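You operate a simulated robot arm through the tools that you are given. There is no shell and no other tool. Be economical: measure what you need, move in short steps, check, and stop when the job is done.

The job below is to be done with a simulated robot arm. You get a single attempt, and the scene is never put back.

## Task
Boss the hollow block 7 to 11 mm deep with the steel punch.
Fine: then seat the punch in the socket block, check with the depth gauge and put the gauge back. Set down upright: depth gauge.

Only the result counts: the job must be done as asked and must still hold three seconds after the hand-in. Knocking over, shifting, dropping, spilling or breaking anything else fails it.

## Robot
A 7-joint arm with a two-finger parallel gripper, fixed in place. Base frame: the origin is at the foot of the arm, x ahead of it, y to its left, z up; the work surface is at about z = 0.82. Lengths are in m, angles in degrees, forces in N, time in s.
With the tool pointing down near the work surface it reaches from about 0.3 to 0.7 m from the base axis. Its first joint turns from -66.0 to 66.0 degrees. Payload 1.57 kg.
The tool frame sits at the grasp point between the pads (the TCP): z along the fingers, y along the line on which they close. The tips reach 0.03 m beyond it. Largest opening 0.11 m; finger width 0.024, thickness 0.012; the body of the gripper, 0.048 by 0.112 m, starts 0.078 m behind the TCP.
Orientation is told as [roll, pitch, yaw] about the base's x, y, z axes, in that order, counted from this pose: with the fingers straight down and closing along the base's y, the tool's x points along the base's -x, its y along +y and its z along -z.

## Interface
- The arm moves only by the tool play_rows. Its argument "moves" is a list that holds one entry, the list of rows, each a list of 7 numbers: the shift along the tool's x, y, z in m, then the turn, a rotation vector about the tool's x, y, z in degrees, then the gripper command, from -1 (shut) to 1 (fully open), values between in proportion. In form: [[[tx, ty, tz, ax, ay, az, gripper], ...]]. A call has 1 to 8 rows; each row is the pose to reach, as a shift and turn from the pose commanded when the call began, along the tool's axes at that moment. Each row takes 0.2 s and may step no farther than 0.05 m and 8.6 degrees from the row before; otherwise, or with a gripper value out of range, the whole call is refused. A pose out of reach is approached as far as the arm can. The call stops where the force on the tool passes 40 N (or 10 N more than at its start, if that is more) or the arm is blocked; 0.2 s more then pass. The fingers move at their own pace (about 0.108 m/s each) and stop on an object; they squeeze with about 26 N. The grip force told is the motor's: it shows also when the fingers shut on nothing. Time passes only in rows, and 0.2 s behind the last, so rows that repeat a pose let the fingers close. It gives the time, the measured TCP pose, the force on the tool (base axes), the opening and the grip force at its end, in the units of the frame above (readings bear some noise), with the torque about the TCP (base axes, N m) and any sound that the robot's microphone picked up.
- Cameras (640 x 400 px; columns grow to the right, rows downward): "scene" is fixed at [0.1725, -0.3975, 1.4059]; the picture's right is [0.71, -0.70, 0.00], its down [-0.39, -0.40, -0.83] and it looks along [0.58, 0.59, -0.56] (base axes); focal length 352 px, centre (320, 200). "wrist" rides on the gripper at [0.07, 0.016, -0.141] in the tool frame; the picture's right is [-0.23, 0.97, 0.00], its down [-0.86, -0.20, -0.48] and it looks along [-0.47, -0.11, 0.88] (tool axes); focal length 222 px, centre (320, 200). There is no depth. A picture from a camera that has moved, and an enlarged one, comes with that camera's place and axes in the base frame and with its lens.
- get_image(camera): a new picture of that camera. No time passes.
- enlarge(camera, box): a new picture of the part [left, top, right, bottom] of that camera's present view, enlarged. No time passes.
- job_done(): hands the job in; it is judged then, once.

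Go step by step. Nothing tells you positions but the pictures and the camera data: compare them with the known pose of the tool, close in by small moves and look again before you grip or let go. The budget is 120 turns and 68 pictures, counting those below and the enlarged ones. Unless the task says otherwise, let go and move clear before handing in, and close with one line.

The tools are called after "Request:" as name(argument=value, ...) on one line, values as JSON. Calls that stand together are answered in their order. play_rows: Moves the arm, as the interface text tells. Its arguments: {"type":"object","properties":{"moves":{"type":"array"}},"required":["moves"]} The other tools are called the same way: get_image (camera) takes a picture; enlarge (camera, box) takes an enlarged picture of a part of a camera's view; job_done () hands the job in.

At the start:

```text
time_s: 0.0
tool_pos: [0.3739, -0.0199, 1.2075]
tool_rot: [0.0, -0.1, 0.0]
force: [-0.1, -0.1, 0.3]
torque: [0.02, 0.03, 0.01]
finger_gap: 0.1099
grasp_force: 0.1
```

scene: 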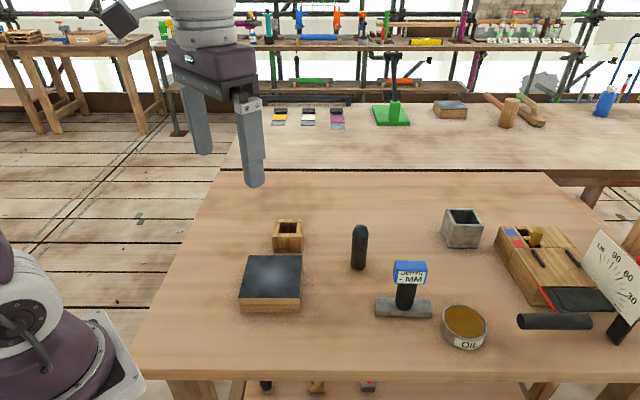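
wrist: 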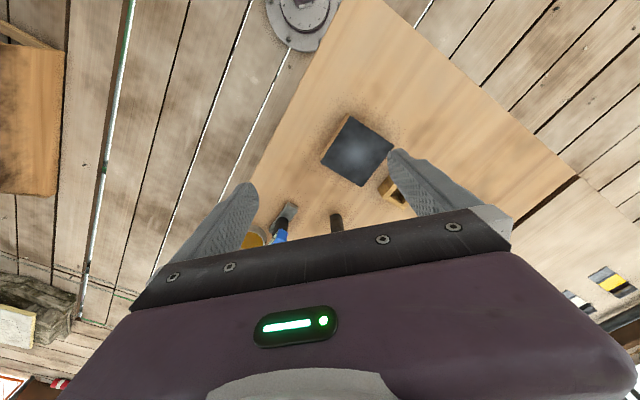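

I see a table with a dark-topped plate, a brass hollow block, a dark punch standing, a depth gauge (blue, "MM"), an oil tin, a grey hollow block, a wooden box and a scale. I'll look closer.

Request:
enlarge(camera="scene", box=[220, 190, 380, 320])

Request:
enlarge(camera="scene", box=[350, 190, 510, 360])

Request:
enlarge(camera="scene", box=[480, 200, 640, 350])

```text
3.08 times, centred on (300, 255) of scene
camera zoom: at [0.1725, -0.3975, 1.4059], right [0.71, -0.7, 0.0], down [-0.39, -0.4, -0.83], along [0.58, 0.59, -0.56], focal length 1082 px, centre (382, 31)
```

zoom: 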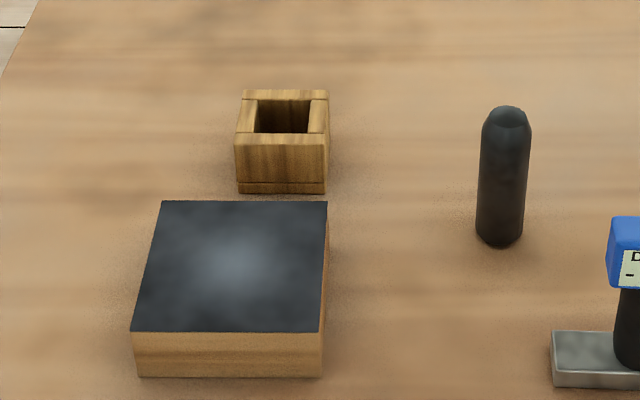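

```text
2.35 times, centred on (430, 275) of scene
camera zoom: at [0.1725, -0.3975, 1.4059], right [0.71, -0.7, 0.0], down [-0.39, -0.4, -0.83], along [0.58, 0.59, -0.56], focal length 828 px, centre (61, 24)
```

zoom: 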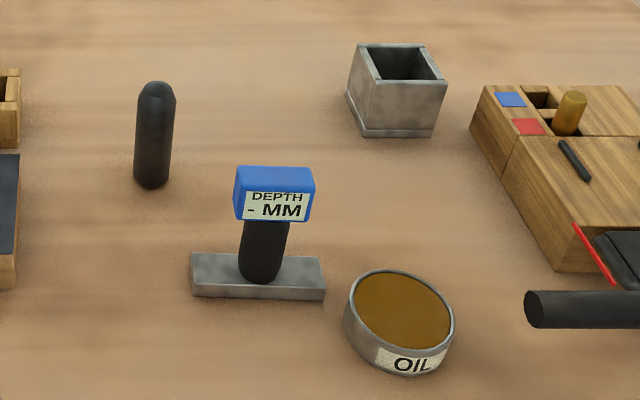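

```text
2.67 times, centred on (560, 275) of scene
camera zoom: at [0.1725, -0.3975, 1.4059], right [0.71, -0.7, 0.0], down [-0.39, -0.4, -0.83], along [0.58, 0.59, -0.56], focal length 938 px, centre (-320, 0)
```

zoom: 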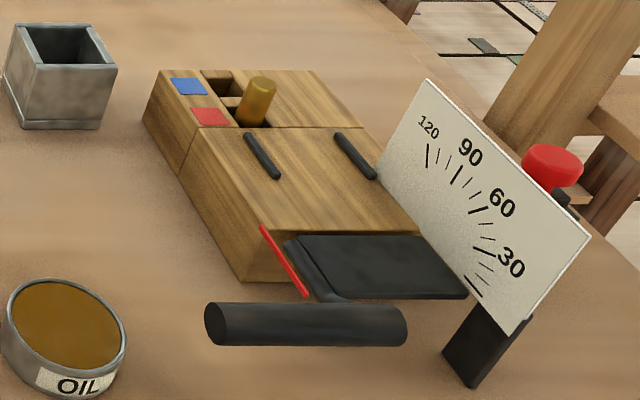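

The punch seems to stand with a rounded end up; I'll zoom on it, the block and the gauge.

Request:
enlarge(camera="scene", box=[328, 215, 392, 279])

Request:
enlarge(camera="scene", box=[365, 255, 445, 325])

Request:
enlarge(camera="scene", box=[260, 205, 320, 265])

```text
6.25 times, centred on (360, 247) of scene
camera zoom: at [0.1725, -0.3975, 1.4059], right [0.71, -0.7, 0.0], down [-0.39, -0.4, -0.83], along [0.58, 0.59, -0.56], focal length 2199 px, centre (70, -94)
```

zoom: 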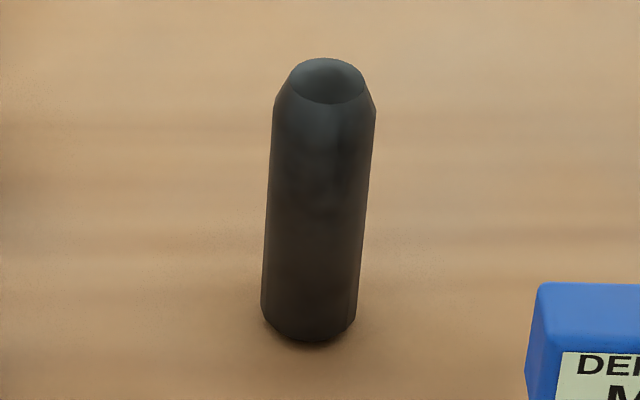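

```text
5.71 times, centred on (405, 290) of scene
camera zoom: at [0.1725, -0.3975, 1.4059], right [0.71, -0.7, 0.0], down [-0.39, -0.4, -0.83], along [0.58, 0.59, -0.56], focal length 2010 px, centre (-166, -314)
```

zoom: 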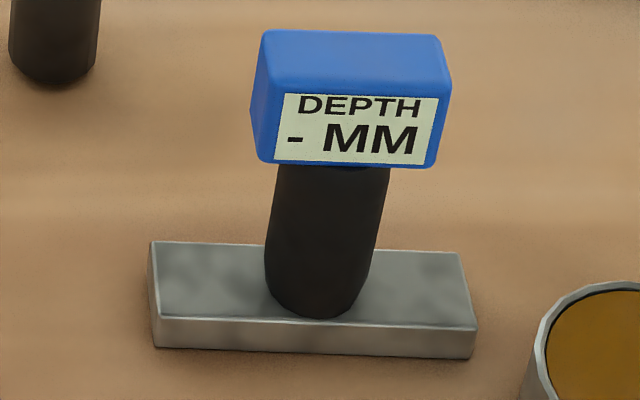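

```text
6.67 times, centred on (290, 235) of scene
camera zoom: at [0.1725, -0.3975, 1.4059], right [0.71, -0.7, 0.0], down [-0.39, -0.4, -0.83], along [0.58, 0.59, -0.56], focal length 2346 px, centre (520, -33)
```

zoom: 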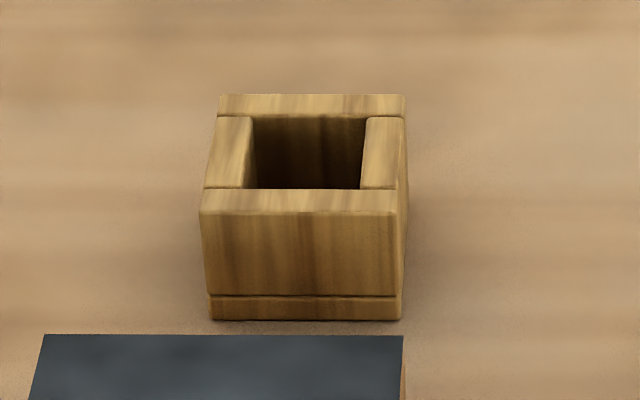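

The punch stands at roughly (0.65, -0.037), about 36 mm thick and 112 mm tall, with rounded ends. I move above it and look with the wrist camera.

Request:
play_rows(moves=[[[-0.045, 0, 0.01, 0, 0, 0, 1], [-0.09, -0.005, 0.03, 0, 0, 0, 1], [-0.135, -0.01, 0.05, 0, 0, 0, 1], [-0.18, -0.015, 0.07, 0, 0, 0, 1], [-0.225, -0.017, 0.08, 0, 0, 0, 1], [-0.26, -0.017, 0.09, 0, 0, 0, 1], [-0.277, -0.017, 0.1, 0, 0, 0, 1], [-0.277, -0.017, 0.1, 0, 0, 0, 1]]])

Request:
get_image(camera="wrist")

Request:
get_image(camera="scene")

```text
time_s: 1.8
tool_pos: [0.6519, -0.0372, 1.1077]
tool_rot: [0.0, 0.0, 0.0]
force: [-0.8, 0.7, 0.2]
torque: [-0.02, 0.02, 0.0]
finger_gap: 0.11
grasp_force: 0.1
```

```text
59 pictures are left
camera wrist: at [0.5824, -0.0198, 1.2494], right [0.23, 0.97, 0.0], down [0.86, -0.2, 0.48], along [0.47, -0.11, -0.88], focal length 222 px, centre (320, 200)
```

wrist: 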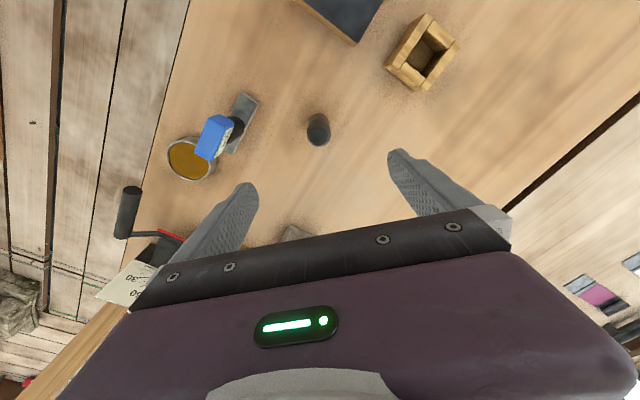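

```text
58 pictures are left
```

scene: 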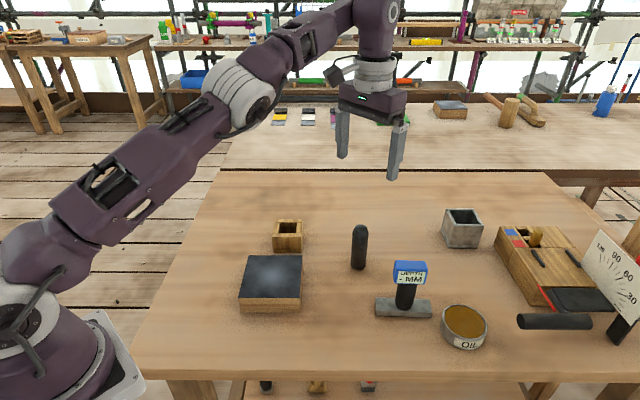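

Request:
enlarge(camera="wrist", box=[270, 90, 370, 160])

Request:
enlarge(camera="wrist", box=[370, 0, 480, 100])

Request:
enlarge(camera="wrist", box=[160, 80, 280, 190])

```text
5.71 times, centred on (320, 125) of wrist
camera zoom: at [0.5824, -0.0198, 1.2494], right [0.23, 0.97, 0.0], down [0.86, -0.2, 0.48], along [0.47, -0.11, -0.88], focal length 1269 px, centre (320, 629)
```

zoom: 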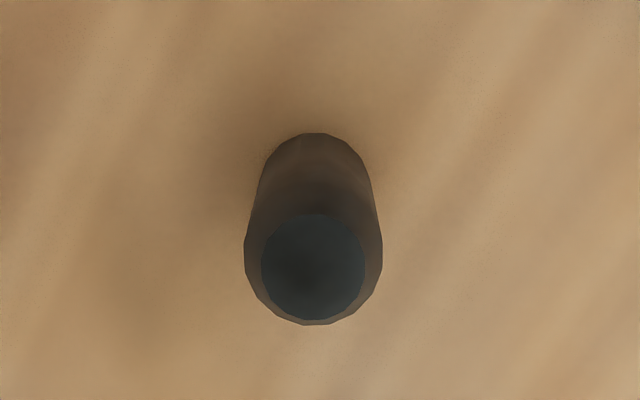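

```text
4.00 times, centred on (425, 50) of wrist
camera zoom: at [0.5824, -0.0198, 1.2494], right [0.23, 0.97, 0.0], down [0.86, -0.2, 0.48], along [0.47, -0.11, -0.88], focal length 888 px, centre (-100, 800)
```

zoom: 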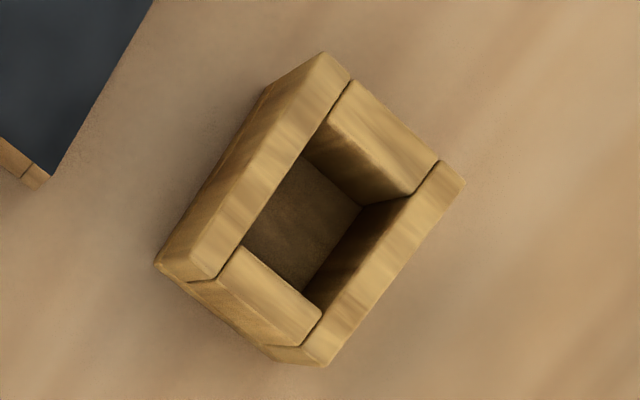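

```text
3.64 times, centred on (220, 135) of wrist
camera zoom: at [0.5824, -0.0198, 1.2494], right [0.23, 0.97, 0.0], down [0.86, -0.2, 0.48], along [0.47, -0.11, -0.88], focal length 808 px, centre (684, 436)
```

zoom: 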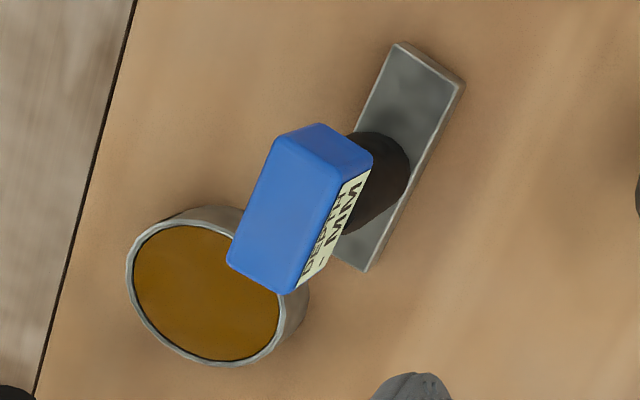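

The punch axis is at about (0.652, -0.038), directly beneath. I descend and grip its upper part.

Request:
play_rows(moves=[[[0, -0.001, 0.045, 0, 0, 0, 1], [0, -0.001, 0.09, 0, 0, 0, 1], [0, -0.001, 0.135, 0, 0, 0, 1], [0, -0.001, 0.17, 0, 0, 0, 1], [0, -0.001, 0.197, 0, 0, 0, 1], [0, -0.001, 0.197, 0, 0, 0, 1]]])

Request:
get_image(camera="wrist")

Request:
enlarge(camera="scene", box=[280, 150, 440, 280])

```text
time_s: 3.2
tool_pos: [0.6526, -0.0368, 0.9102]
tool_rot: [0.0, 0.0, -0.1]
force: [0.7, 0.4, -0.5]
torque: [-0.02, 0.0, 0.01]
finger_gap: 0.1099
grasp_force: 0.1
```

```text
54 pictures are left
camera wrist: at [0.5836, -0.02, 1.0518], right [0.23, 0.97, 0.0], down [0.85, -0.2, 0.48], along [0.47, -0.11, -0.88], focal length 222 px, centre (320, 200)
```

wrist: 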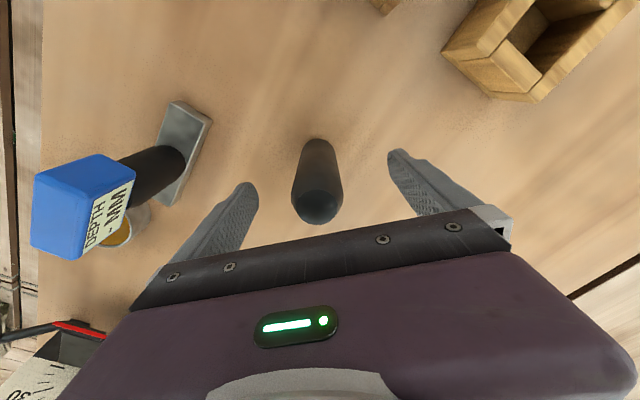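

```text
3.08 times, centred on (360, 215) of scene
camera zoom: at [0.1725, -0.3975, 1.4059], right [0.71, -0.7, 0.0], down [-0.39, -0.4, -0.83], along [0.58, 0.59, -0.56], focal length 1082 px, centre (197, 154)
```

zoom: 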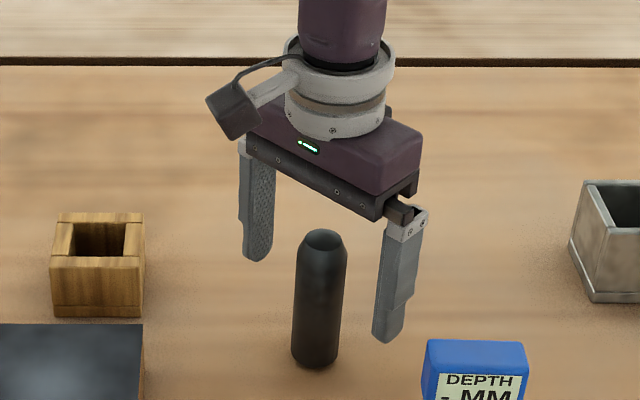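

The punch lies centred between the fingers. I lower slightly and close.

Request:
play_rows(moves=[[[0, 0, 0.005, 0, 0, 0, 1], [0, 0, 0.005, 0, 0, 0, 0.2], [0, 0, 0.005, 0, 0, 0, -1], [0, 0, 0.005, 0, 0, 0, -1], [0, 0, 0.005, 0, 0, 0, -1], [0, 0, 0.005, 0, 0, 0, -1]]])

```text
time_s: 4.6
tool_pos: [0.6515, -0.0373, 0.9051]
tool_rot: [0.0, -0.1, 0.1]
force: [0.3, -1.5, -0.1]
torque: [-0.05, -0.01, 0.0]
finger_gap: 0.0349
grasp_force: 26.6
```

Gripped at 34.9 mm. Lifting and moving toward the hollow block.

Request:
play_rows(moves=[[[0, 0, -0.03, 0, 0, 0, -1], [0, 0, -0.07, 0, 0, 0, -1], [0.0, 0.0, -0.11, 0, 0, 0, -1], [0.04, 0.015, -0.12, 0, 0, 0, -1], [0.08, 0.035, -0.12, 0, 0, 0, -1], [0.12, 0.055, -0.12, 0, 0, 0, -1], [0.155, 0.08, -0.12, 0, 0, 0, -1], [0.155, 0.08, -0.12, 0, 0, 0, -1]]])

Request:
get_image(camera="wrist")

Request:
enlarge(camera="scene", box=[200, 150, 360, 320])

```text
time_s: 6.4
tool_pos: [0.4977, 0.0417, 1.0229]
tool_rot: [0.0, -0.1, 0.1]
force: [-0.7, 0.3, -5.3]
torque: [0.01, 0.01, 0.01]
finger_gap: 0.0347
grasp_force: 25.8
```

```text
52 pictures are left
camera wrist: at [0.4289, 0.0574, 1.165], right [0.23, 0.97, 0.0], down [0.85, -0.2, 0.48], along [0.47, -0.11, -0.88], focal length 222 px, centre (320, 200)
```

wrist: 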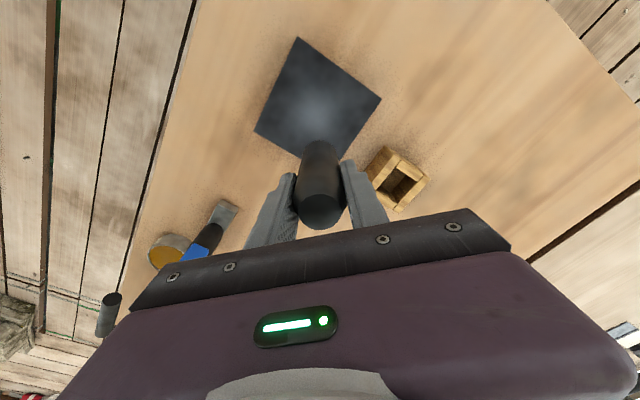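

```text
2.35 times, centred on (280, 235) of scene
camera zoom: at [0.1726, -0.3975, 1.4059], right [0.71, -0.7, 0.0], down [-0.39, -0.4, -0.83], along [0.58, 0.59, -0.56], focal length 828 px, centre (414, 118)
```

zoom: 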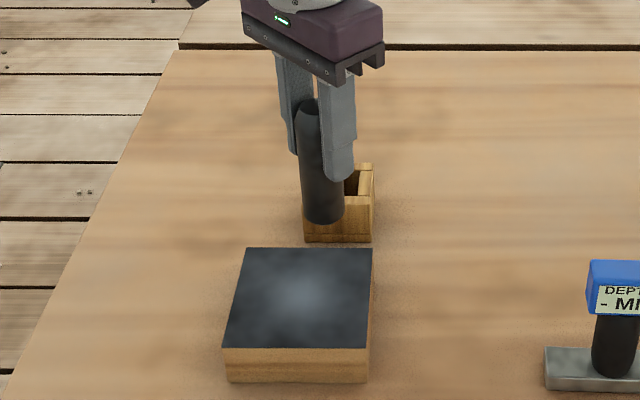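

Request:
enlarge(camera="wrist", box=[240, 20, 400, 120])

Request:
enlarge(camera="wrist", box=[240, 90, 400, 190])

```text
4.00 times, centred on (320, 70) of wrist
camera zoom: at [0.4289, 0.0574, 1.165], right [0.23, 0.97, 0.0], down [0.85, -0.2, 0.48], along [0.47, -0.11, -0.88], focal length 888 px, centre (320, 720)
```

zoom: 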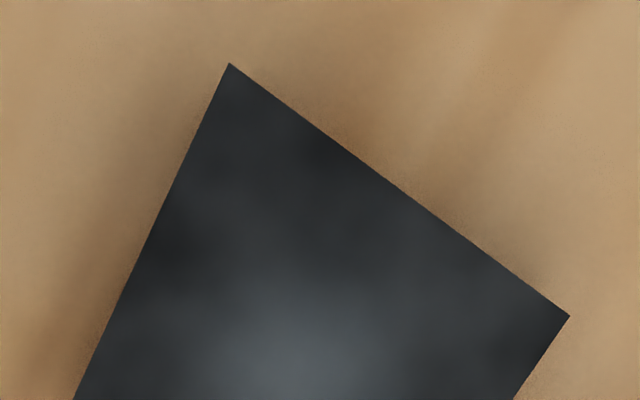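

```text
4.00 times, centred on (320, 140) of wrist
camera zoom: at [0.4289, 0.0574, 1.165], right [0.23, 0.97, 0.0], down [0.85, -0.2, 0.48], along [0.47, -0.11, -0.88], focal length 888 px, centre (320, 440)
```

zoom: 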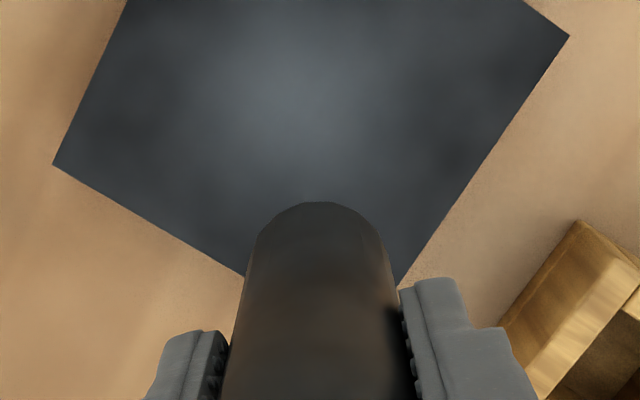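

The block centre is (0.468, 0.042), with its top at about z = 0.865. I centre the punch over it and descend to about 1 cm above.

Request:
play_rows(moves=[[[0.015, 0, 0, 0, 0, 0, -1], [0.0295, 0.0005, 0, 0, 0, 0, -1], [0.0295, 0.0005, 0.03, 0, 0, 0, -1], [0.0295, 0.0005, 0.055, 0, 0, 0, -1], [0.0295, 0.0005, 0.063, 0, 0, 0, -1], [0.0295, 0.0005, 0.063, 0, 0, 0, -1]]])

Request:
enlarge(camera="scene", box=[220, 190, 350, 320])

```text
time_s: 7.8
tool_pos: [0.4674, 0.0412, 0.9622]
tool_rot: [-0.1, 0.0, 0.0]
force: [-0.5, -0.5, -6.5]
torque: [0.03, 0.01, -0.01]
finger_gap: 0.0346
grasp_force: 26.2
```

```text
3.08 times, centred on (285, 255) of scene
camera zoom: at [0.1726, -0.3975, 1.4059], right [0.71, -0.7, 0.0], down [-0.39, -0.4, -0.83], along [0.58, 0.59, -0.56], focal length 1082 px, centre (428, 31)
```

zoom: 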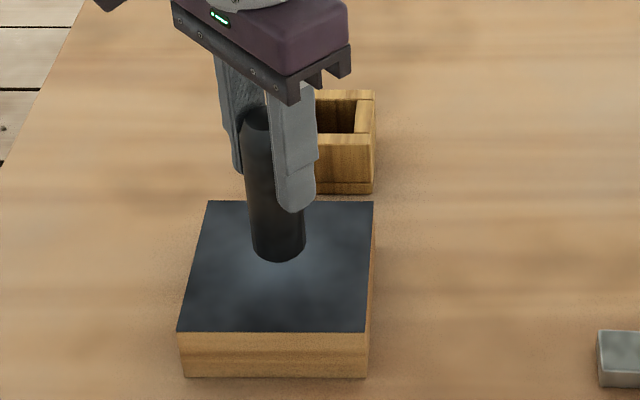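

Centred over the block. I lower slowly to find contact.

Request:
play_rows(moves=[[[0, 0, 0.003, 0, 0, 0, -1], [0, 0, 0.006, 0, 0, 0, -1], [0, 0, 0.008, 0, 0, 0, -1], [0, 0, 0.009, 0, 0, 0, -1], [0, 0, 0.01, 0, 0, 0, -1]]])

```text
time_s: 9.0
tool_pos: [0.467, 0.0419, 0.9525]
tool_rot: [0.0, 0.0, 0.0]
force: [-0.6, -1.0, -5.0]
torque: [0.0, 0.03, -0.01]
finger_gap: 0.0347
grasp_force: 25.9
```

Request:
play_rows(moves=[[[0, 0, 0.001, 0, 0, 0, -1], [0, 0, 0.002, 0, 0, 0, -1], [0, 0, 0.003, 0, 0, 0, -1]]])

```text
time_s: 9.8
tool_pos: [0.4663, 0.0433, 0.9491]
tool_rot: [-0.1, 0.1, 0.0]
force: [-2.6, 0.5, 7.0]
torque: [-0.01, 0.24, -0.06]
finger_gap: 0.0348
grasp_force: 25.7
```

Contact is at about z = 0.950. I press on in millimetre steps.

Request:
play_rows(moves=[[[0, 0, 0.001, 0, 0, 0, -1], [0, 0, 0.002, 0, 0, 0, -1]]])

```text
time_s: 10.4
tool_pos: [0.4669, 0.0421, 0.9484]
tool_rot: [-0.1, 0.0, 0.0]
force: [0.1, -1.6, 20.1]
torque: [-0.16, -0.05, -0.01]
finger_gap: 0.0348
grasp_force: 26.4
```

Request:
play_rows(moves=[[[0, 0, 0.001, 0, 0, 0, -1], [0, 0, 0.002, 0, 0, 0, -1]]])

Request:
enlarge(camera="scene", box=[240, 230, 320, 310])

```text
time_s: 11.0
tool_pos: [0.4669, 0.0427, 0.9462]
tool_rot: [0.0, 0.0, 0.0]
force: [-1.8, -0.2, 21.0]
torque: [-0.05, 0.09, 0.02]
finger_gap: 0.0348
grasp_force: 26.1
```

```text
5.00 times, centred on (280, 270) of scene
camera zoom: at [0.1722, -0.3975, 1.4059], right [0.71, -0.7, 0.0], down [-0.39, -0.4, -0.83], along [0.58, 0.59, -0.56], focal length 1759 px, centre (520, -150)
```

zoom: 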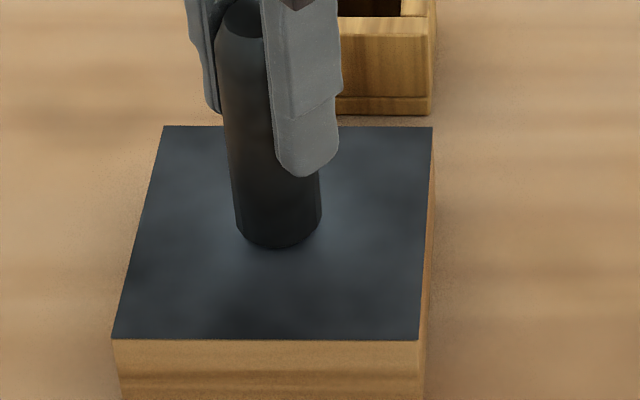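

Request:
play_rows(moves=[[[0, 0, 0.001, 0, 0, 0, -1], [0, 0, 0.002, 0, 0, 0, -1], [0, 0, 0.003, 0, 0, 0, -1]]])

Request:
enlarge(camera="scene", box=[240, 210, 320, 290])

```text
time_s: 11.8
tool_pos: [0.4662, 0.0426, 0.9425]
tool_rot: [0.0, -0.1, 0.0]
force: [0.1, -3.6, 20.9]
torque: [-0.17, -0.02, 0.0]
finger_gap: 0.0348
grasp_force: 26.2
```

```text
5.00 times, centred on (280, 250) of scene
camera zoom: at [0.1722, -0.3976, 1.4059], right [0.71, -0.7, 0.0], down [-0.39, -0.4, -0.83], along [0.58, 0.59, -0.56], focal length 1759 px, centre (520, -50)
```

zoom: 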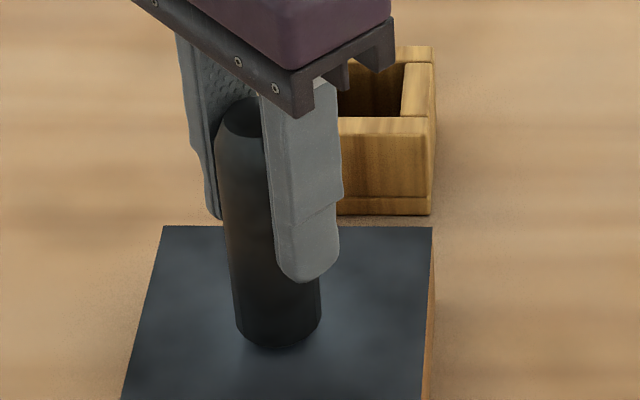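

The force levels off at about 27 N and the punch isn't sinking: it is slipping between the pads. I'll let it stand on the block and push its flat top down with the closed fingertips.

Request:
play_rows(moves=[[[0, 0, -0.001, 0, 0, 0, -0.5], [0, 0, -0.001, 0, 0, 0, 0], [0, 0, -0.001, 0, 0, 0, 0.2], [0, 0, -0.001, 0, 0, 0, 0.2], [0, 0, -0.04, 0, 0, 0, 0.2], [0, 0, -0.085, 0, 0, 0, 0.2], [0, 0, -0.085, 0, 0, 0, 0.2]]])

Request:
get_image(camera="wrist")

Request:
enlarge(camera="scene", box=[220, 190, 340, 310])

```text
time_s: 13.4
tool_pos: [0.4673, 0.0423, 1.0287]
tool_rot: [0.0, 0.0, -0.1]
force: [-0.4, 0.5, 0.0]
torque: [-0.02, 0.0, 0.0]
finger_gap: 0.0661
grasp_force: 0.1
```

```text
45 pictures are left
camera wrist: at [0.3983, 0.0586, 1.1704], right [0.23, 0.97, 0.0], down [0.85, -0.2, 0.48], along [0.47, -0.11, -0.88], focal length 222 px, centre (320, 200)
```

wrist: 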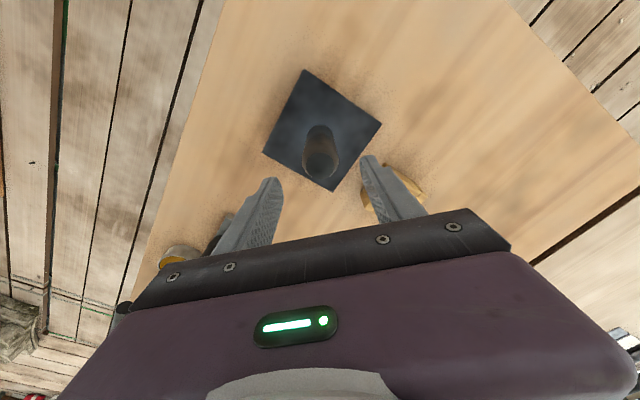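

```text
3.33 times, centred on (280, 250) of scene
camera zoom: at [0.1725, -0.3975, 1.4059], right [0.71, -0.7, 0.0], down [-0.39, -0.4, -0.83], along [0.58, 0.59, -0.56], focal length 1173 px, centre (453, 33)
```

zoom: 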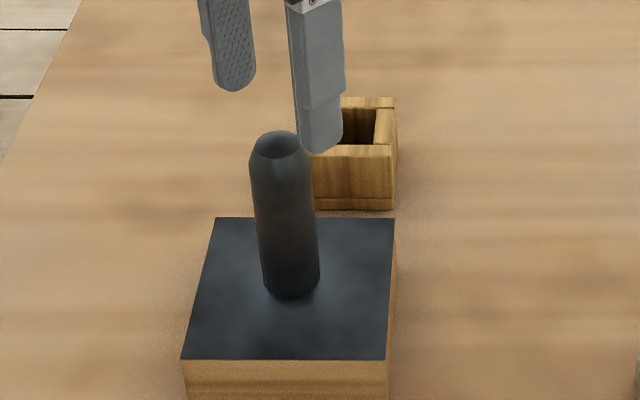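

Request:
enlarge(camera="wrist", box=[280, 110, 360, 190])

```text
5.00 times, centred on (320, 150) of wrist
camera zoom: at [0.3983, 0.0586, 1.1704], right [0.23, 0.97, 0.0], down [0.85, -0.2, 0.48], along [0.47, -0.11, -0.88], focal length 1111 px, centre (320, 450)
```

zoom: 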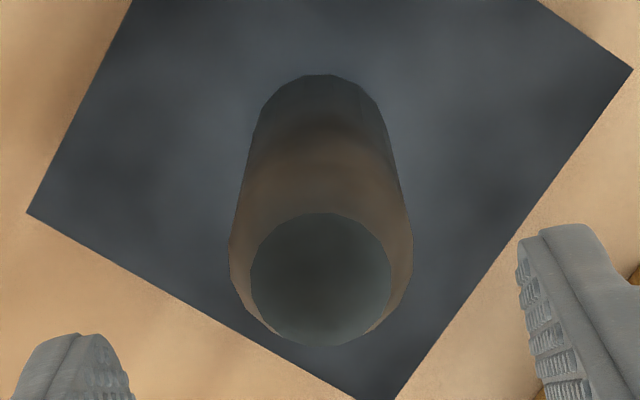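

The punch stands upright, its top centre at (0.467, 0.042), right under the tool. I close the fingers and come down on it.

Request:
play_rows(moves=[[[0, 0, 0, 0, 0, 0, -1], [0, 0, 0, 0, 0, 0, -1], [0, 0, 0, 0, 0, 0, -1], [0, 0, 0.008, 0, 0, 0, -1], [0, 0, 0.014, 0, 0, 0, -1], [0, 0, 0.017, 0, 0, 0, -1]]])

Request:
enlarge(camera="scene", box=[220, 190, 340, 310])

```text
time_s: 14.8
tool_pos: [0.4666, 0.0435, 1.0108]
tool_rot: [0.0, 0.0, 0.0]
force: [0.0, 0.6, 0.3]
torque: [-0.04, 0.01, -0.02]
finger_gap: 0.0
grasp_force: 21.6
```

```text
3.33 times, centred on (280, 250) of scene
camera zoom: at [0.1725, -0.3975, 1.4059], right [0.71, -0.7, 0.0], down [-0.39, -0.4, -0.83], along [0.58, 0.59, -0.56], focal length 1173 px, centre (453, 33)
```

zoom: 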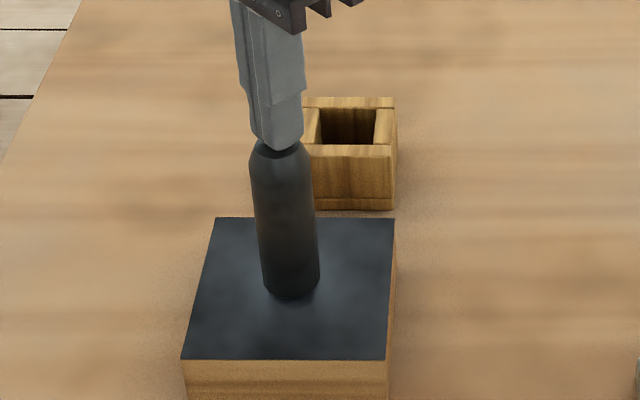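

Request:
play_rows(moves=[[[0, 0, 0.001, 0, 0, 0, -1], [0, 0, 0.002, 0, 0, 0, -1], [0, 0, 0.003, 0, 0, 0, -1], [0, 0, 0.004, 0, 0, 0, -1]]])

```text
time_s: 15.8
tool_pos: [0.4669, 0.0434, 1.0077]
tool_rot: [0.1, 0.0, 0.1]
force: [0.6, 0.3, -0.1]
torque: [0.0, 0.0, 0.01]
finger_gap: 0.0
grasp_force: 21.3
```

Request:
play_rows(moves=[[[0, 0, 0.001, 0, 0, 0, -1], [0, 0, 0.002, 0, 0, 0, -1], [0, 0, 0.003, 0, 0, 0, -1]]])

```text
time_s: 16.4
tool_pos: [0.467, 0.044, 1.0071]
tool_rot: [0.1, -0.3, 0.0]
force: [-2.7, 0.0, 11.9]
torque: [-0.01, 0.22, 0.0]
finger_gap: 0.0001
grasp_force: 21.5
stopped in row 3: the force on the tool passed its limit at 46 N (the readings are from after the stop); the commanded pose is now the measured one
```

Firm contact near z = 1.006. I press further in small steps.

Request:
play_rows(moves=[[[0, 0, 0.0005, 0, 0, 0, -1], [0, 0, 0.001, 0, 0, 0, -1], [0, 0, 0.0015, 0, 0, 0, -1]]])

```text
time_s: 17.1
tool_pos: [0.468, 0.0432, 1.0063]
tool_rot: [0.1, -0.4, 0.0]
force: [-4.0, -0.6, 12.8]
torque: [-0.03, 0.25, -0.02]
finger_gap: 0.0002
grasp_force: 21.8
stopped in row 3: the force on the tool passed its limit at 43 N (the readings are from after the stop); the commanded pose is now the measured one
```

Request:
enlarge(camera="scene", box=[240, 210, 330, 300])

Request:
enlarge(camera="wrist", box=[260, 90, 380, 210])

```text
4.44 times, centred on (285, 255) of scene
camera zoom: at [0.1722, -0.3975, 1.4059], right [0.71, -0.7, 0.0], down [-0.39, -0.4, -0.83], along [0.58, 0.59, -0.56], focal length 1564 px, centre (476, -44)
```

zoom: 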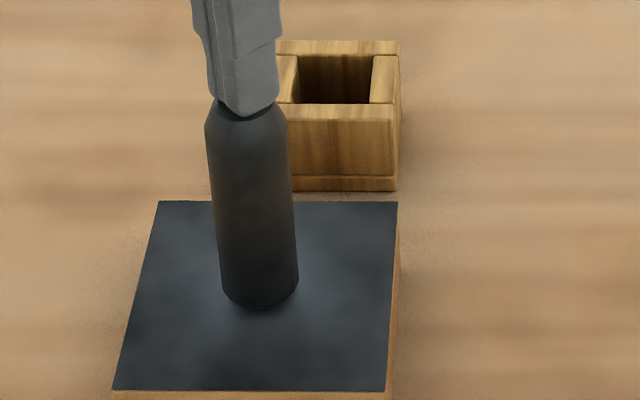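

```text
3.33 times, centred on (320, 150) of wrist
camera zoom: at [0.3978, 0.0592, 1.1487], right [0.23, 0.97, 0.0], down [0.85, -0.2, 0.48], along [0.47, -0.11, -0.87], focal length 740 px, centre (320, 367)
```

zoom: 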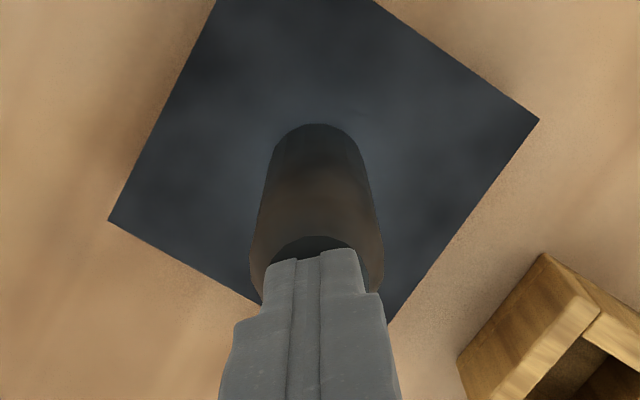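

The tool has tilted slightly; I straighten it, lifted a little, then go on.

Request:
play_rows(moves=[[[0, 0, -0.004, 0, 0.2, 0, -1], [-0.0005, 0, -0.004, 0, 0.4, 0, -1], [-0.0005, 0, -0.004, 0, 0.4, 0, -1]]])

Request:
enlarge(camera="wrist", box=[270, 110, 370, 210])

```text
time_s: 17.9
tool_pos: [0.4682, 0.0436, 1.0115]
tool_rot: [0.1, 0.0, 0.0]
force: [-0.8, 0.3, -0.7]
torque: [-0.01, -0.03, 0.03]
finger_gap: 0.0
grasp_force: 21.3
```

```text
4.00 times, centred on (320, 160) of wrist
camera zoom: at [0.3992, 0.0593, 1.1529], right [0.23, 0.97, 0.0], down [0.86, -0.2, 0.48], along [0.47, -0.11, -0.88], focal length 888 px, centre (320, 360)
```

zoom: 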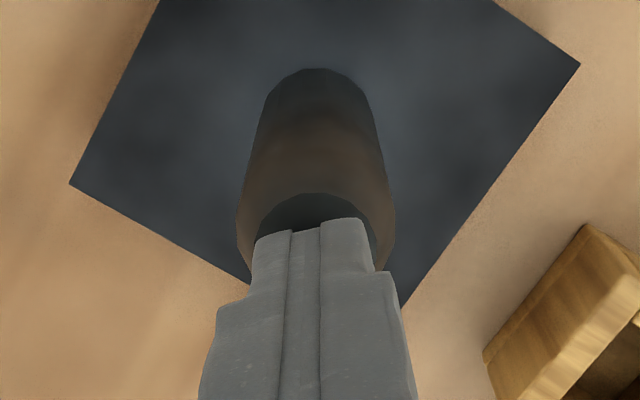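

Request:
play_rows(moves=[[[0, -0.001, 0.002, 0, 0, 0, -1], [0, -0.001, 0.004, 0, 0, 0, -1], [0, -0.001, 0.0045, 0, 0, 0, -1], [0, -0.001, 0.005, 0, 0, 0, -1], [0, -0.001, 0.0055, 0, 0, 0, -1]]])

```text
time_s: 19.3
tool_pos: [0.4684, 0.0415, 1.0075]
tool_rot: [0.1, -0.1, -0.1]
force: [-4.2, -0.1, 13.5]
torque: [-0.01, 0.25, -0.05]
finger_gap: 0.0002
grasp_force: 21.7
stopped in row 5: the force on the tool passed its limit at 41 N (the readings are from after the stop); the commanded pose is now the measured one
```

Request:
play_rows(moves=[[[0, 0, 0.0004, 0, 0, 0, -1], [0, 0, 0.0008, 0, 0, 0, -1]]])

```text
time_s: 19.9
tool_pos: [0.4687, 0.0425, 1.0068]
tool_rot: [0.1, -0.2, 0.2]
force: [-7.1, -0.5, 38.8]
torque: [-0.01, 0.73, -0.01]
finger_gap: 0.0
grasp_force: 21.4
```

Contact is on the tips' near edge; I back off, tilt by about a degree to even it out and press again.

Request:
play_rows(moves=[[[0, 0, -0.003, 0, 0.5, 0, -1], [0, 0, -0.003, 0, 1.0, 0, -1], [0, 0, -0.001, 0, 1.0, 0, -1], [0, 0, 0, 0, 1.0, 0, -1]]])

```text
time_s: 20.9
tool_pos: [0.4695, 0.0412, 1.0074]
tool_rot: [0.0, 0.7, 0.0]
force: [-1.2, 0.4, 20.5]
torque: [0.02, -0.23, -0.03]
finger_gap: 0.0
grasp_force: 21.4
```

Request:
play_rows(moves=[[[0, 0, -0.002, 0, 0, 0, -1], [0.0005, 0, -0.002, 0, -0.4, 0, -1], [0.0005, 0, 0, 0, -0.4, 0, -1], [0.0005, 0, 0.0005, 0, -0.4, 0, -1]]])

```text
time_s: 21.9
tool_pos: [0.4681, 0.0409, 1.007]
tool_rot: [0.1, 0.4, 0.2]
force: [-3.2, 0.8, 11.4]
torque: [0.0, 0.2, -0.04]
finger_gap: 0.0003
grasp_force: 21.6
stopped in row 4: the force on the tool passed its limit at 44 N (the readings are from after the stop); the commanded pose is now the measured one
```

Request:
play_rows(moves=[[[0, 0, 0.0004, 0, 0.2, 0, -1], [0, 0, 0.0008, 0, 0.2, 0, -1]]])

```text
time_s: 22.6
tool_pos: [0.4689, 0.0418, 1.0067]
tool_rot: [0.1, 0.5, 0.1]
force: [-3.7, -0.3, 11.4]
torque: [-0.02, 0.24, 0.0]
finger_gap: 0.0001
grasp_force: 21.2
stopped in row 2: the force on the tool passed its limit at 42 N (the readings are from after the stop); the commanded pose is now the measured one
```

Request:
play_rows(moves=[[[0, 0, 0.0003, 0, 0, 0, -1], [0, 0, 0.0006, 0, 0, 0, -1]]])

```text
time_s: 23.4
tool_pos: [0.4687, 0.0421, 1.0067]
tool_rot: [0.1, 0.3, 0.1]
force: [-2.8, -0.2, 13.0]
torque: [-0.05, 0.26, -0.02]
finger_gap: 0.0
grasp_force: 21.5
stopped in row 2: the force on the tool passed its limit at 42 N (the readings are from after the stop); the commanded pose is now the measured one
```

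Request:
play_rows(moves=[[[0, 0, 0.0004, 0, 0, 0, -1]]])

Request:
enlarge(camera="scene", box=[240, 210, 330, 300])

```text
time_s: 23.8
tool_pos: [0.4687, 0.0417, 1.0056]
tool_rot: [0.1, 0.3, 0.1]
force: [-6.7, 0.3, 27.5]
torque: [-0.05, 0.48, 0.0]
finger_gap: 0.0
grasp_force: 21.6
```

```text
4.44 times, centred on (285, 255) of scene
camera zoom: at [0.1719, -0.3975, 1.406], right [0.71, -0.7, 0.0], down [-0.39, -0.4, -0.83], along [0.58, 0.59, -0.56], focal length 1564 px, centre (476, -44)
```

zoom: 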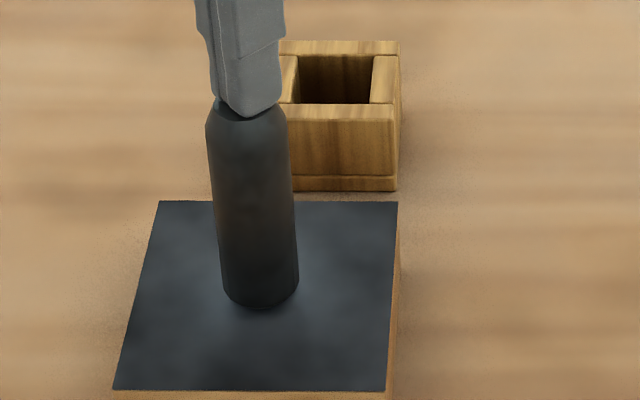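

I ratchet the force upward with finer steps.

Request:
play_rows(moves=[[[0, 0, 0.0003, 0, 0, 0, -1]]])

```text
time_s: 24.2
tool_pos: [0.4678, 0.0423, 1.0076]
tool_rot: [0.1, 0.3, 0.1]
force: [-5.7, -0.7, 27.7]
torque: [0.01, 0.38, -0.03]
finger_gap: 0.0002
grasp_force: 21.3
```

Request:
play_rows(moves=[[[0, 0, 0.0003, 0, 0, 0, -1], [0, 0, 0.0006, 0, 0, 0, -1]]])

```text
time_s: 24.6
tool_pos: [0.4688, 0.0418, 1.0072]
tool_rot: [0.1, 0.2, 0.1]
force: [-4.1, 0.2, 13.2]
torque: [0.03, 0.27, -0.03]
finger_gap: 0.0001
grasp_force: 21.6
stopped in row 2: the force on the tool passed its limit at 43 N (the readings are from after the stop); the commanded pose is now the measured one
```

I need to know whether any dent has formed: I'll regrip the punch, lift it aside and look.

Request:
play_rows(moves=[[[0, 0, -0.02, 0, -0.2, 0, -1], [0, 0, -0.04, 0, -0.2, 0, 0.2], [0, 0, -0.04, 0, -0.2, 0, 0.2], [0, 0, -0.04, 0, -0.2, 0, 0.2], [0, 0, 0.0, 0, -0.2, 0, 0.2], [0, 0, 0.03, 0, -0.2, 0, 0.2], [0, 0, 0.052, 0, -0.2, 0, 0.2], [0, 0, 0.052, 0, -0.2, 0, 0.2]]])

Request:
play_rows(moves=[[[0, 0, 0, 0, 0, 0, -1], [0, 0, 0, 0, 0, 0, -1], [0, 0, 0, 0, 0, 0, -1], [0, 0, -0.03, 0, 0, 0, -1], [0, 0, -0.06, 0, 0, 0, -1], [-0.04, 0, -0.09, 0, 0, 0, -1], [-0.085, 0, -0.1, 0, 0, 0, -1], [-0.085, 0, -0.1, 0, 0, 0, -1]]])

Request:
enlarge(camera="scene", box=[220, 230, 340, 330])

Request:
enlarge(camera="wrist", box=[240, 0, 400, 100])

```text
time_s: 26.4
tool_pos: [0.4679, 0.0434, 0.9543]
tool_rot: [0.1, 0.1, 0.1]
force: [-0.1, -0.6, 0.8]
torque: [-0.02, 0.01, 0.0]
finger_gap: 0.0659
grasp_force: 0.1
```

```text
time_s: 28.2
tool_pos: [0.5551, 0.0427, 1.0553]
tool_rot: [0.1, 0.1, 0.1]
force: [0.3, 0.0, -5.4]
torque: [0.03, -0.01, 0.01]
finger_gap: 0.0346
grasp_force: 25.8
```

```text
4.00 times, centred on (280, 280) of scene
camera zoom: at [0.1726, -0.3975, 1.4059], right [0.71, -0.7, 0.0], down [-0.39, -0.4, -0.83], along [0.58, 0.59, -0.56], focal length 1407 px, centre (480, -120)
```

zoom: 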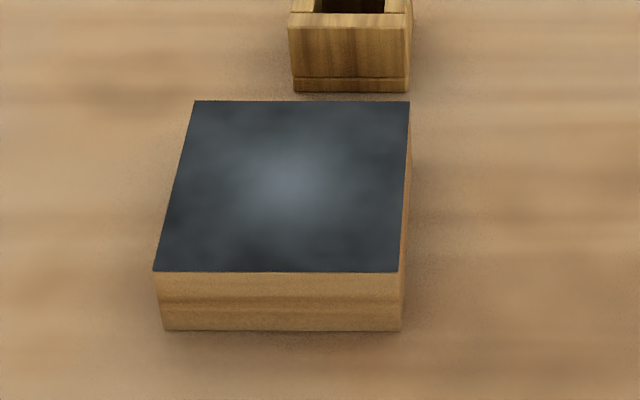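

```text
4.00 times, centred on (320, 50) of wrist
camera zoom: at [0.4869, 0.0579, 1.197], right [0.23, 0.97, 0.0], down [0.86, -0.2, 0.48], along [0.46, -0.11, -0.88], focal length 888 px, centre (320, 800)
```

zoom: 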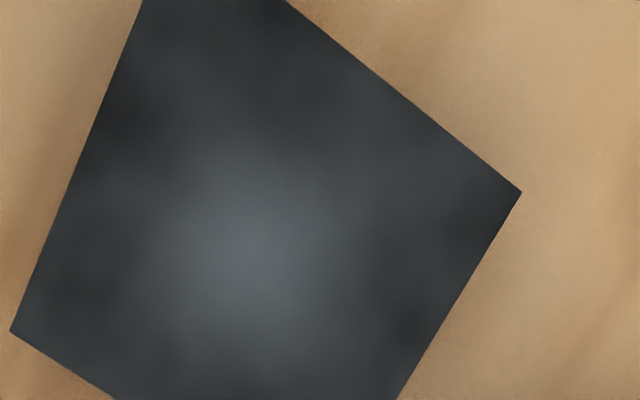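

No dent has formed, so pressing quietly at about 40 N does not mark it. I go back over the centre and try a moderate blow with the held punch.

Request:
play_rows(moves=[[[0.045, 0, 0, 0, 0, 0, -1], [0.087, 0, 0, 0, 0, 0, -1], [0.087, 0, 0.03, 0, 0, 0, -1], [0.087, 0, 0.041, 0, 0, 0, -1], [0.087, 0, 0.041, 0, 0, 0, -1]]])

Request:
play_rows(moves=[[[0, 0, 0.02, 0, 0, 0, -1], [0, 0, 0.045, 0, 0, 0, -1], [0, 0, 0.068, 0, 0, 0, -1]]])

```text
time_s: 29.4
tool_pos: [0.4672, 0.0426, 1.0132]
tool_rot: [0.2, -0.1, 0.2]
force: [0.3, -0.4, -4.9]
torque: [-0.04, -0.02, 0.0]
finger_gap: 0.0347
grasp_force: 25.7
```

```text
time_s: 30.2
tool_pos: [0.4687, 0.0441, 0.9457]
tool_rot: [0.2, -0.2, 0.1]
force: [1.7, -1.7, 21.7]
torque: [-0.32, -0.06, 0.03]
finger_gap: 0.0349
grasp_force: 25.9
```

Request:
play_rows(moves=[[[0, 0, -0.04, 0, 0, 0, -1], [0, 0, -0.08, 0, 0, 0, -1], [-0.045, 0, -0.1, 0, 0, 0, -1], [-0.085, 0, -0.1, 0, 0, 0, -1]]])

Request:
enlarge(camera="scene", box=[220, 230, 340, 330])

```text
time_s: 31.2
tool_pos: [0.5519, 0.0421, 1.0487]
tool_rot: [0.2, 0.1, 0.1]
force: [0.0, -0.3, -5.2]
torque: [0.0, 0.02, 0.01]
finger_gap: 0.0348
grasp_force: 26.4
```

```text
4.00 times, centred on (280, 280) of scene
camera zoom: at [0.1726, -0.3975, 1.4059], right [0.71, -0.7, 0.0], down [-0.39, -0.4, -0.83], along [0.58, 0.59, -0.56], focal length 1407 px, centre (480, -120)
```

zoom: 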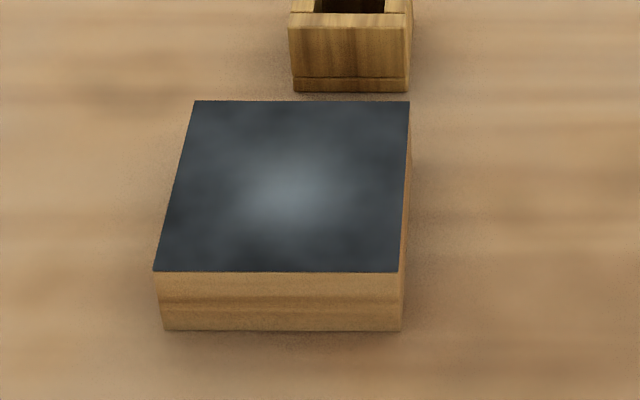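

Request:
enlarge(camera="scene", box=[258, 250, 306, 290])

Request:
get_image(camera="wrist")

```text
10.00 times, centred on (282, 270) of scene
camera zoom: at [0.1726, -0.3975, 1.4059], right [0.71, -0.7, 0.0], down [-0.39, -0.4, -0.83], along [0.58, 0.59, -0.56], focal length 3518 px, centre (700, -500)
```

zoom: 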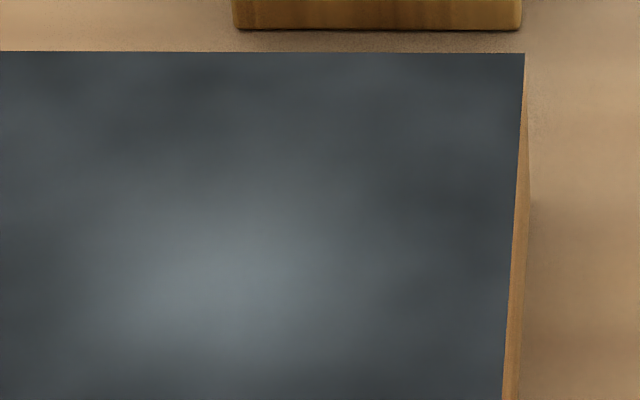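

```text
33 pictures are left
camera wrist: at [0.4826, 0.0578, 1.1906], right [0.23, 0.97, 0.0], down [0.86, -0.2, 0.48], along [0.46, -0.11, -0.88], focal length 222 px, centre (320, 200)
```

wrist: 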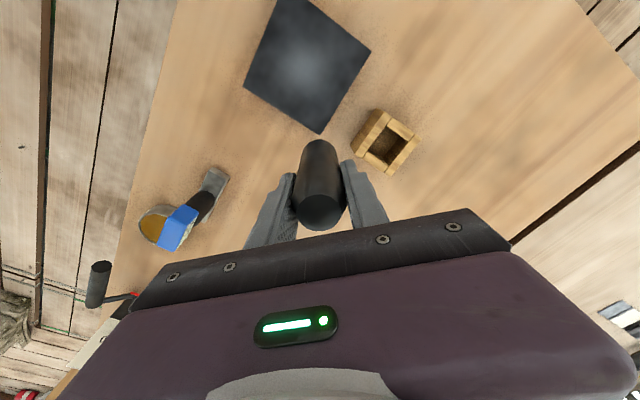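

The shading doesn't settle it. I'll stand the punch back on the centre and strike its top with closed fingertips, where no slip can occur and the contact height tells the depth.

Request:
play_rows(moves=[[[0.045, 0, 0, 0, 0, 0, -1], [0.086, 0, 0, 0, 0, 0, -1], [0.086, 0, 0.045, 0, 0, 0, -1], [0.086, 0, 0.08, 0, 0, 0, -1], [0.086, 0, 0.094, 0, 0, 0, -1], [0.086, 0, 0.096, 0, 0, 0, -1], [0.086, 0, 0.098, 0, 0, 0, -1], [0.086, 0, 0.1, 0, 0, 0, -1]]])

```text
time_s: 33.0
tool_pos: [0.4661, 0.0416, 0.9465]
tool_rot: [-0.1, 0.1, 0.2]
force: [-4.9, -0.7, 20.8]
torque: [-0.24, 0.02, -0.07]
finger_gap: 0.035
grasp_force: 26.0
```

Request:
play_rows(moves=[[[0, 0, -0.0005, 0, 0, 0, -0.5], [0, 0, -0.0005, 0, 0, 0, 0], [0, 0, -0.0005, 0, 0, 0, 0.2], [0, 0, -0.0005, 0, 0, 0, 0.2], [0, 0, -0.04, 0, 0, 0, 0.2], [0, 0, -0.085, 0, 0, 0, 0.2], [0, 0, -0.085, 0, 0, 0, -1], [0, 0, -0.085, 0, 0, 0, -1]]])

Request:
play_rows(moves=[[[0, 0, 0, 0, 0, 0, -1], [0, 0, 0.01, 0, 0, 0, -1], [0, 0, 0.02, 0, 0, 0, -1], [0, 0, 0.023, 0, 0, 0, -1], [0, 0, 0.0235, 0, 0, 0, -1], [0, 0, 0.024, 0, 0, 0, -1]]])

Request:
get_image(camera="scene")

```text
time_s: 34.8
tool_pos: [0.4681, 0.0427, 1.0313]
tool_rot: [0.1, 0.1, 0.0]
force: [0.4, 0.3, 0.1]
torque: [0.02, 0.0, -0.04]
finger_gap: 0.0001
grasp_force: 21.0
```

```text
time_s: 36.2
tool_pos: [0.4676, 0.0414, 1.0072]
tool_rot: [0.2, 0.0, 0.1]
force: [-1.2, 1.1, 3.1]
torque: [-0.05, 0.0, -0.03]
finger_gap: 0.0
grasp_force: 21.3
```

```text
32 pictures are left
```

scene: 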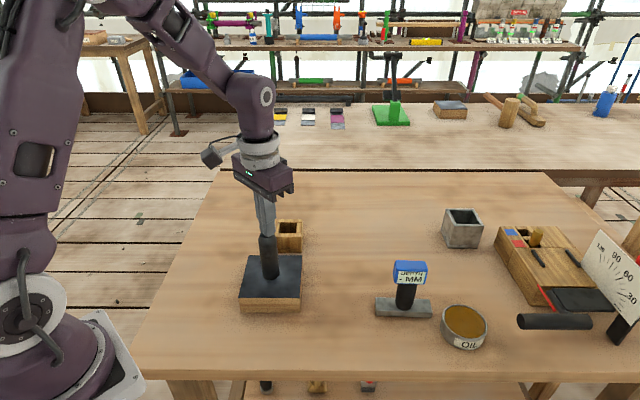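

Contact is still at 1.007, so no dent yet. I raise 3 cm and strike the top.

Request:
play_rows(moves=[[[0, 0, -0.02, 0, 0, 0, -1], [0, 0, -0.03, 0, 0, 0, -1], [0, 0, -0.03, 0, 0, 0, -1], [0, 0, 0.002, 0, 0, 0, -1]]])

```text
time_s: 37.3
tool_pos: [0.4681, 0.0404, 1.007]
tool_rot: [0.2, -0.3, 0.0]
force: [-4.9, -0.7, 18.5]
torque: [-0.02, 0.35, -0.02]
finger_gap: 0.0
grasp_force: 21.4
stopped in row 4: the force on the tool passed its limit at 57 N (the readings are from after the stop); the commanded pose is now the measured one
```

Request:
play_rows(moves=[[[0, 0.001, -0.02, 0, 0.15, 0, -1], [0, 0.001, -0.04, 0, 0.3, 0, -1], [0, 0.001, -0.06, 0, 0.3, 0, -1], [0, 0.001, -0.06, 0, 0.3, 0, -1], [0, 0.001, -0.035, 0, 0.3, 0, -1], [0, 0.001, 0.014, 0, 0.3, 0, -1]]])

```text
time_s: 38.7
tool_pos: [0.47, 0.0425, 1.007]
tool_rot: [0.2, -0.6, 0.2]
force: [-9.6, -0.3, 39.8]
torque: [-0.02, 0.71, 0.03]
finger_gap: 0.0
grasp_force: 21.2
stopped in row 6: the force on the tool passed its limit at 171 N (the readings are from after the stop); the commanded pose is now the measured one
```

The strike reached 171 N at peak yet the height hasn't changed. I now ratchet the static force above 40 N in tiny steps, first levelling the tilt.

Request:
play_rows(moves=[[[0, 0, 0.0, 0, 0.6, 0, -1], [0, 0, 0.0003, 0, 0.8, 0, -1]]])

```text
time_s: 39.1
tool_pos: [0.469, 0.0424, 1.0071]
tool_rot: [0.2, -0.2, 0.2]
force: [-3.8, 0.3, 15.7]
torque: [-0.01, 0.3, -0.04]
finger_gap: 0.0002
grasp_force: 21.3
stopped in row 1: the force on the tool passed its limit at 52 N (the readings are from after the stop); the commanded pose is now the measured one
```

Request:
play_rows(moves=[[[0, 0, 0.0005, 0, 0.3, 0, -1]]])

```text
time_s: 39.5
tool_pos: [0.4697, 0.0417, 1.0072]
tool_rot: [0.2, 0.3, 0.1]
force: [-6.5, 0.5, 26.6]
torque: [0.01, 0.54, 0.0]
finger_gap: 0.0
grasp_force: 20.7
```

Request:
play_rows(moves=[[[0, 0, 0.0003, 0, 0.2, 0, -1]]])

```text
time_s: 39.9
tool_pos: [0.4696, 0.0425, 1.0074]
tool_rot: [0.2, 0.3, 0.1]
force: [-3.2, -0.2, 13.3]
torque: [-0.02, 0.29, -0.03]
finger_gap: 0.0
grasp_force: 21.1
stopped in row 1: the force on the tool passed its limit at 43 N (the readings are from after the stop); the commanded pose is now the measured one
```

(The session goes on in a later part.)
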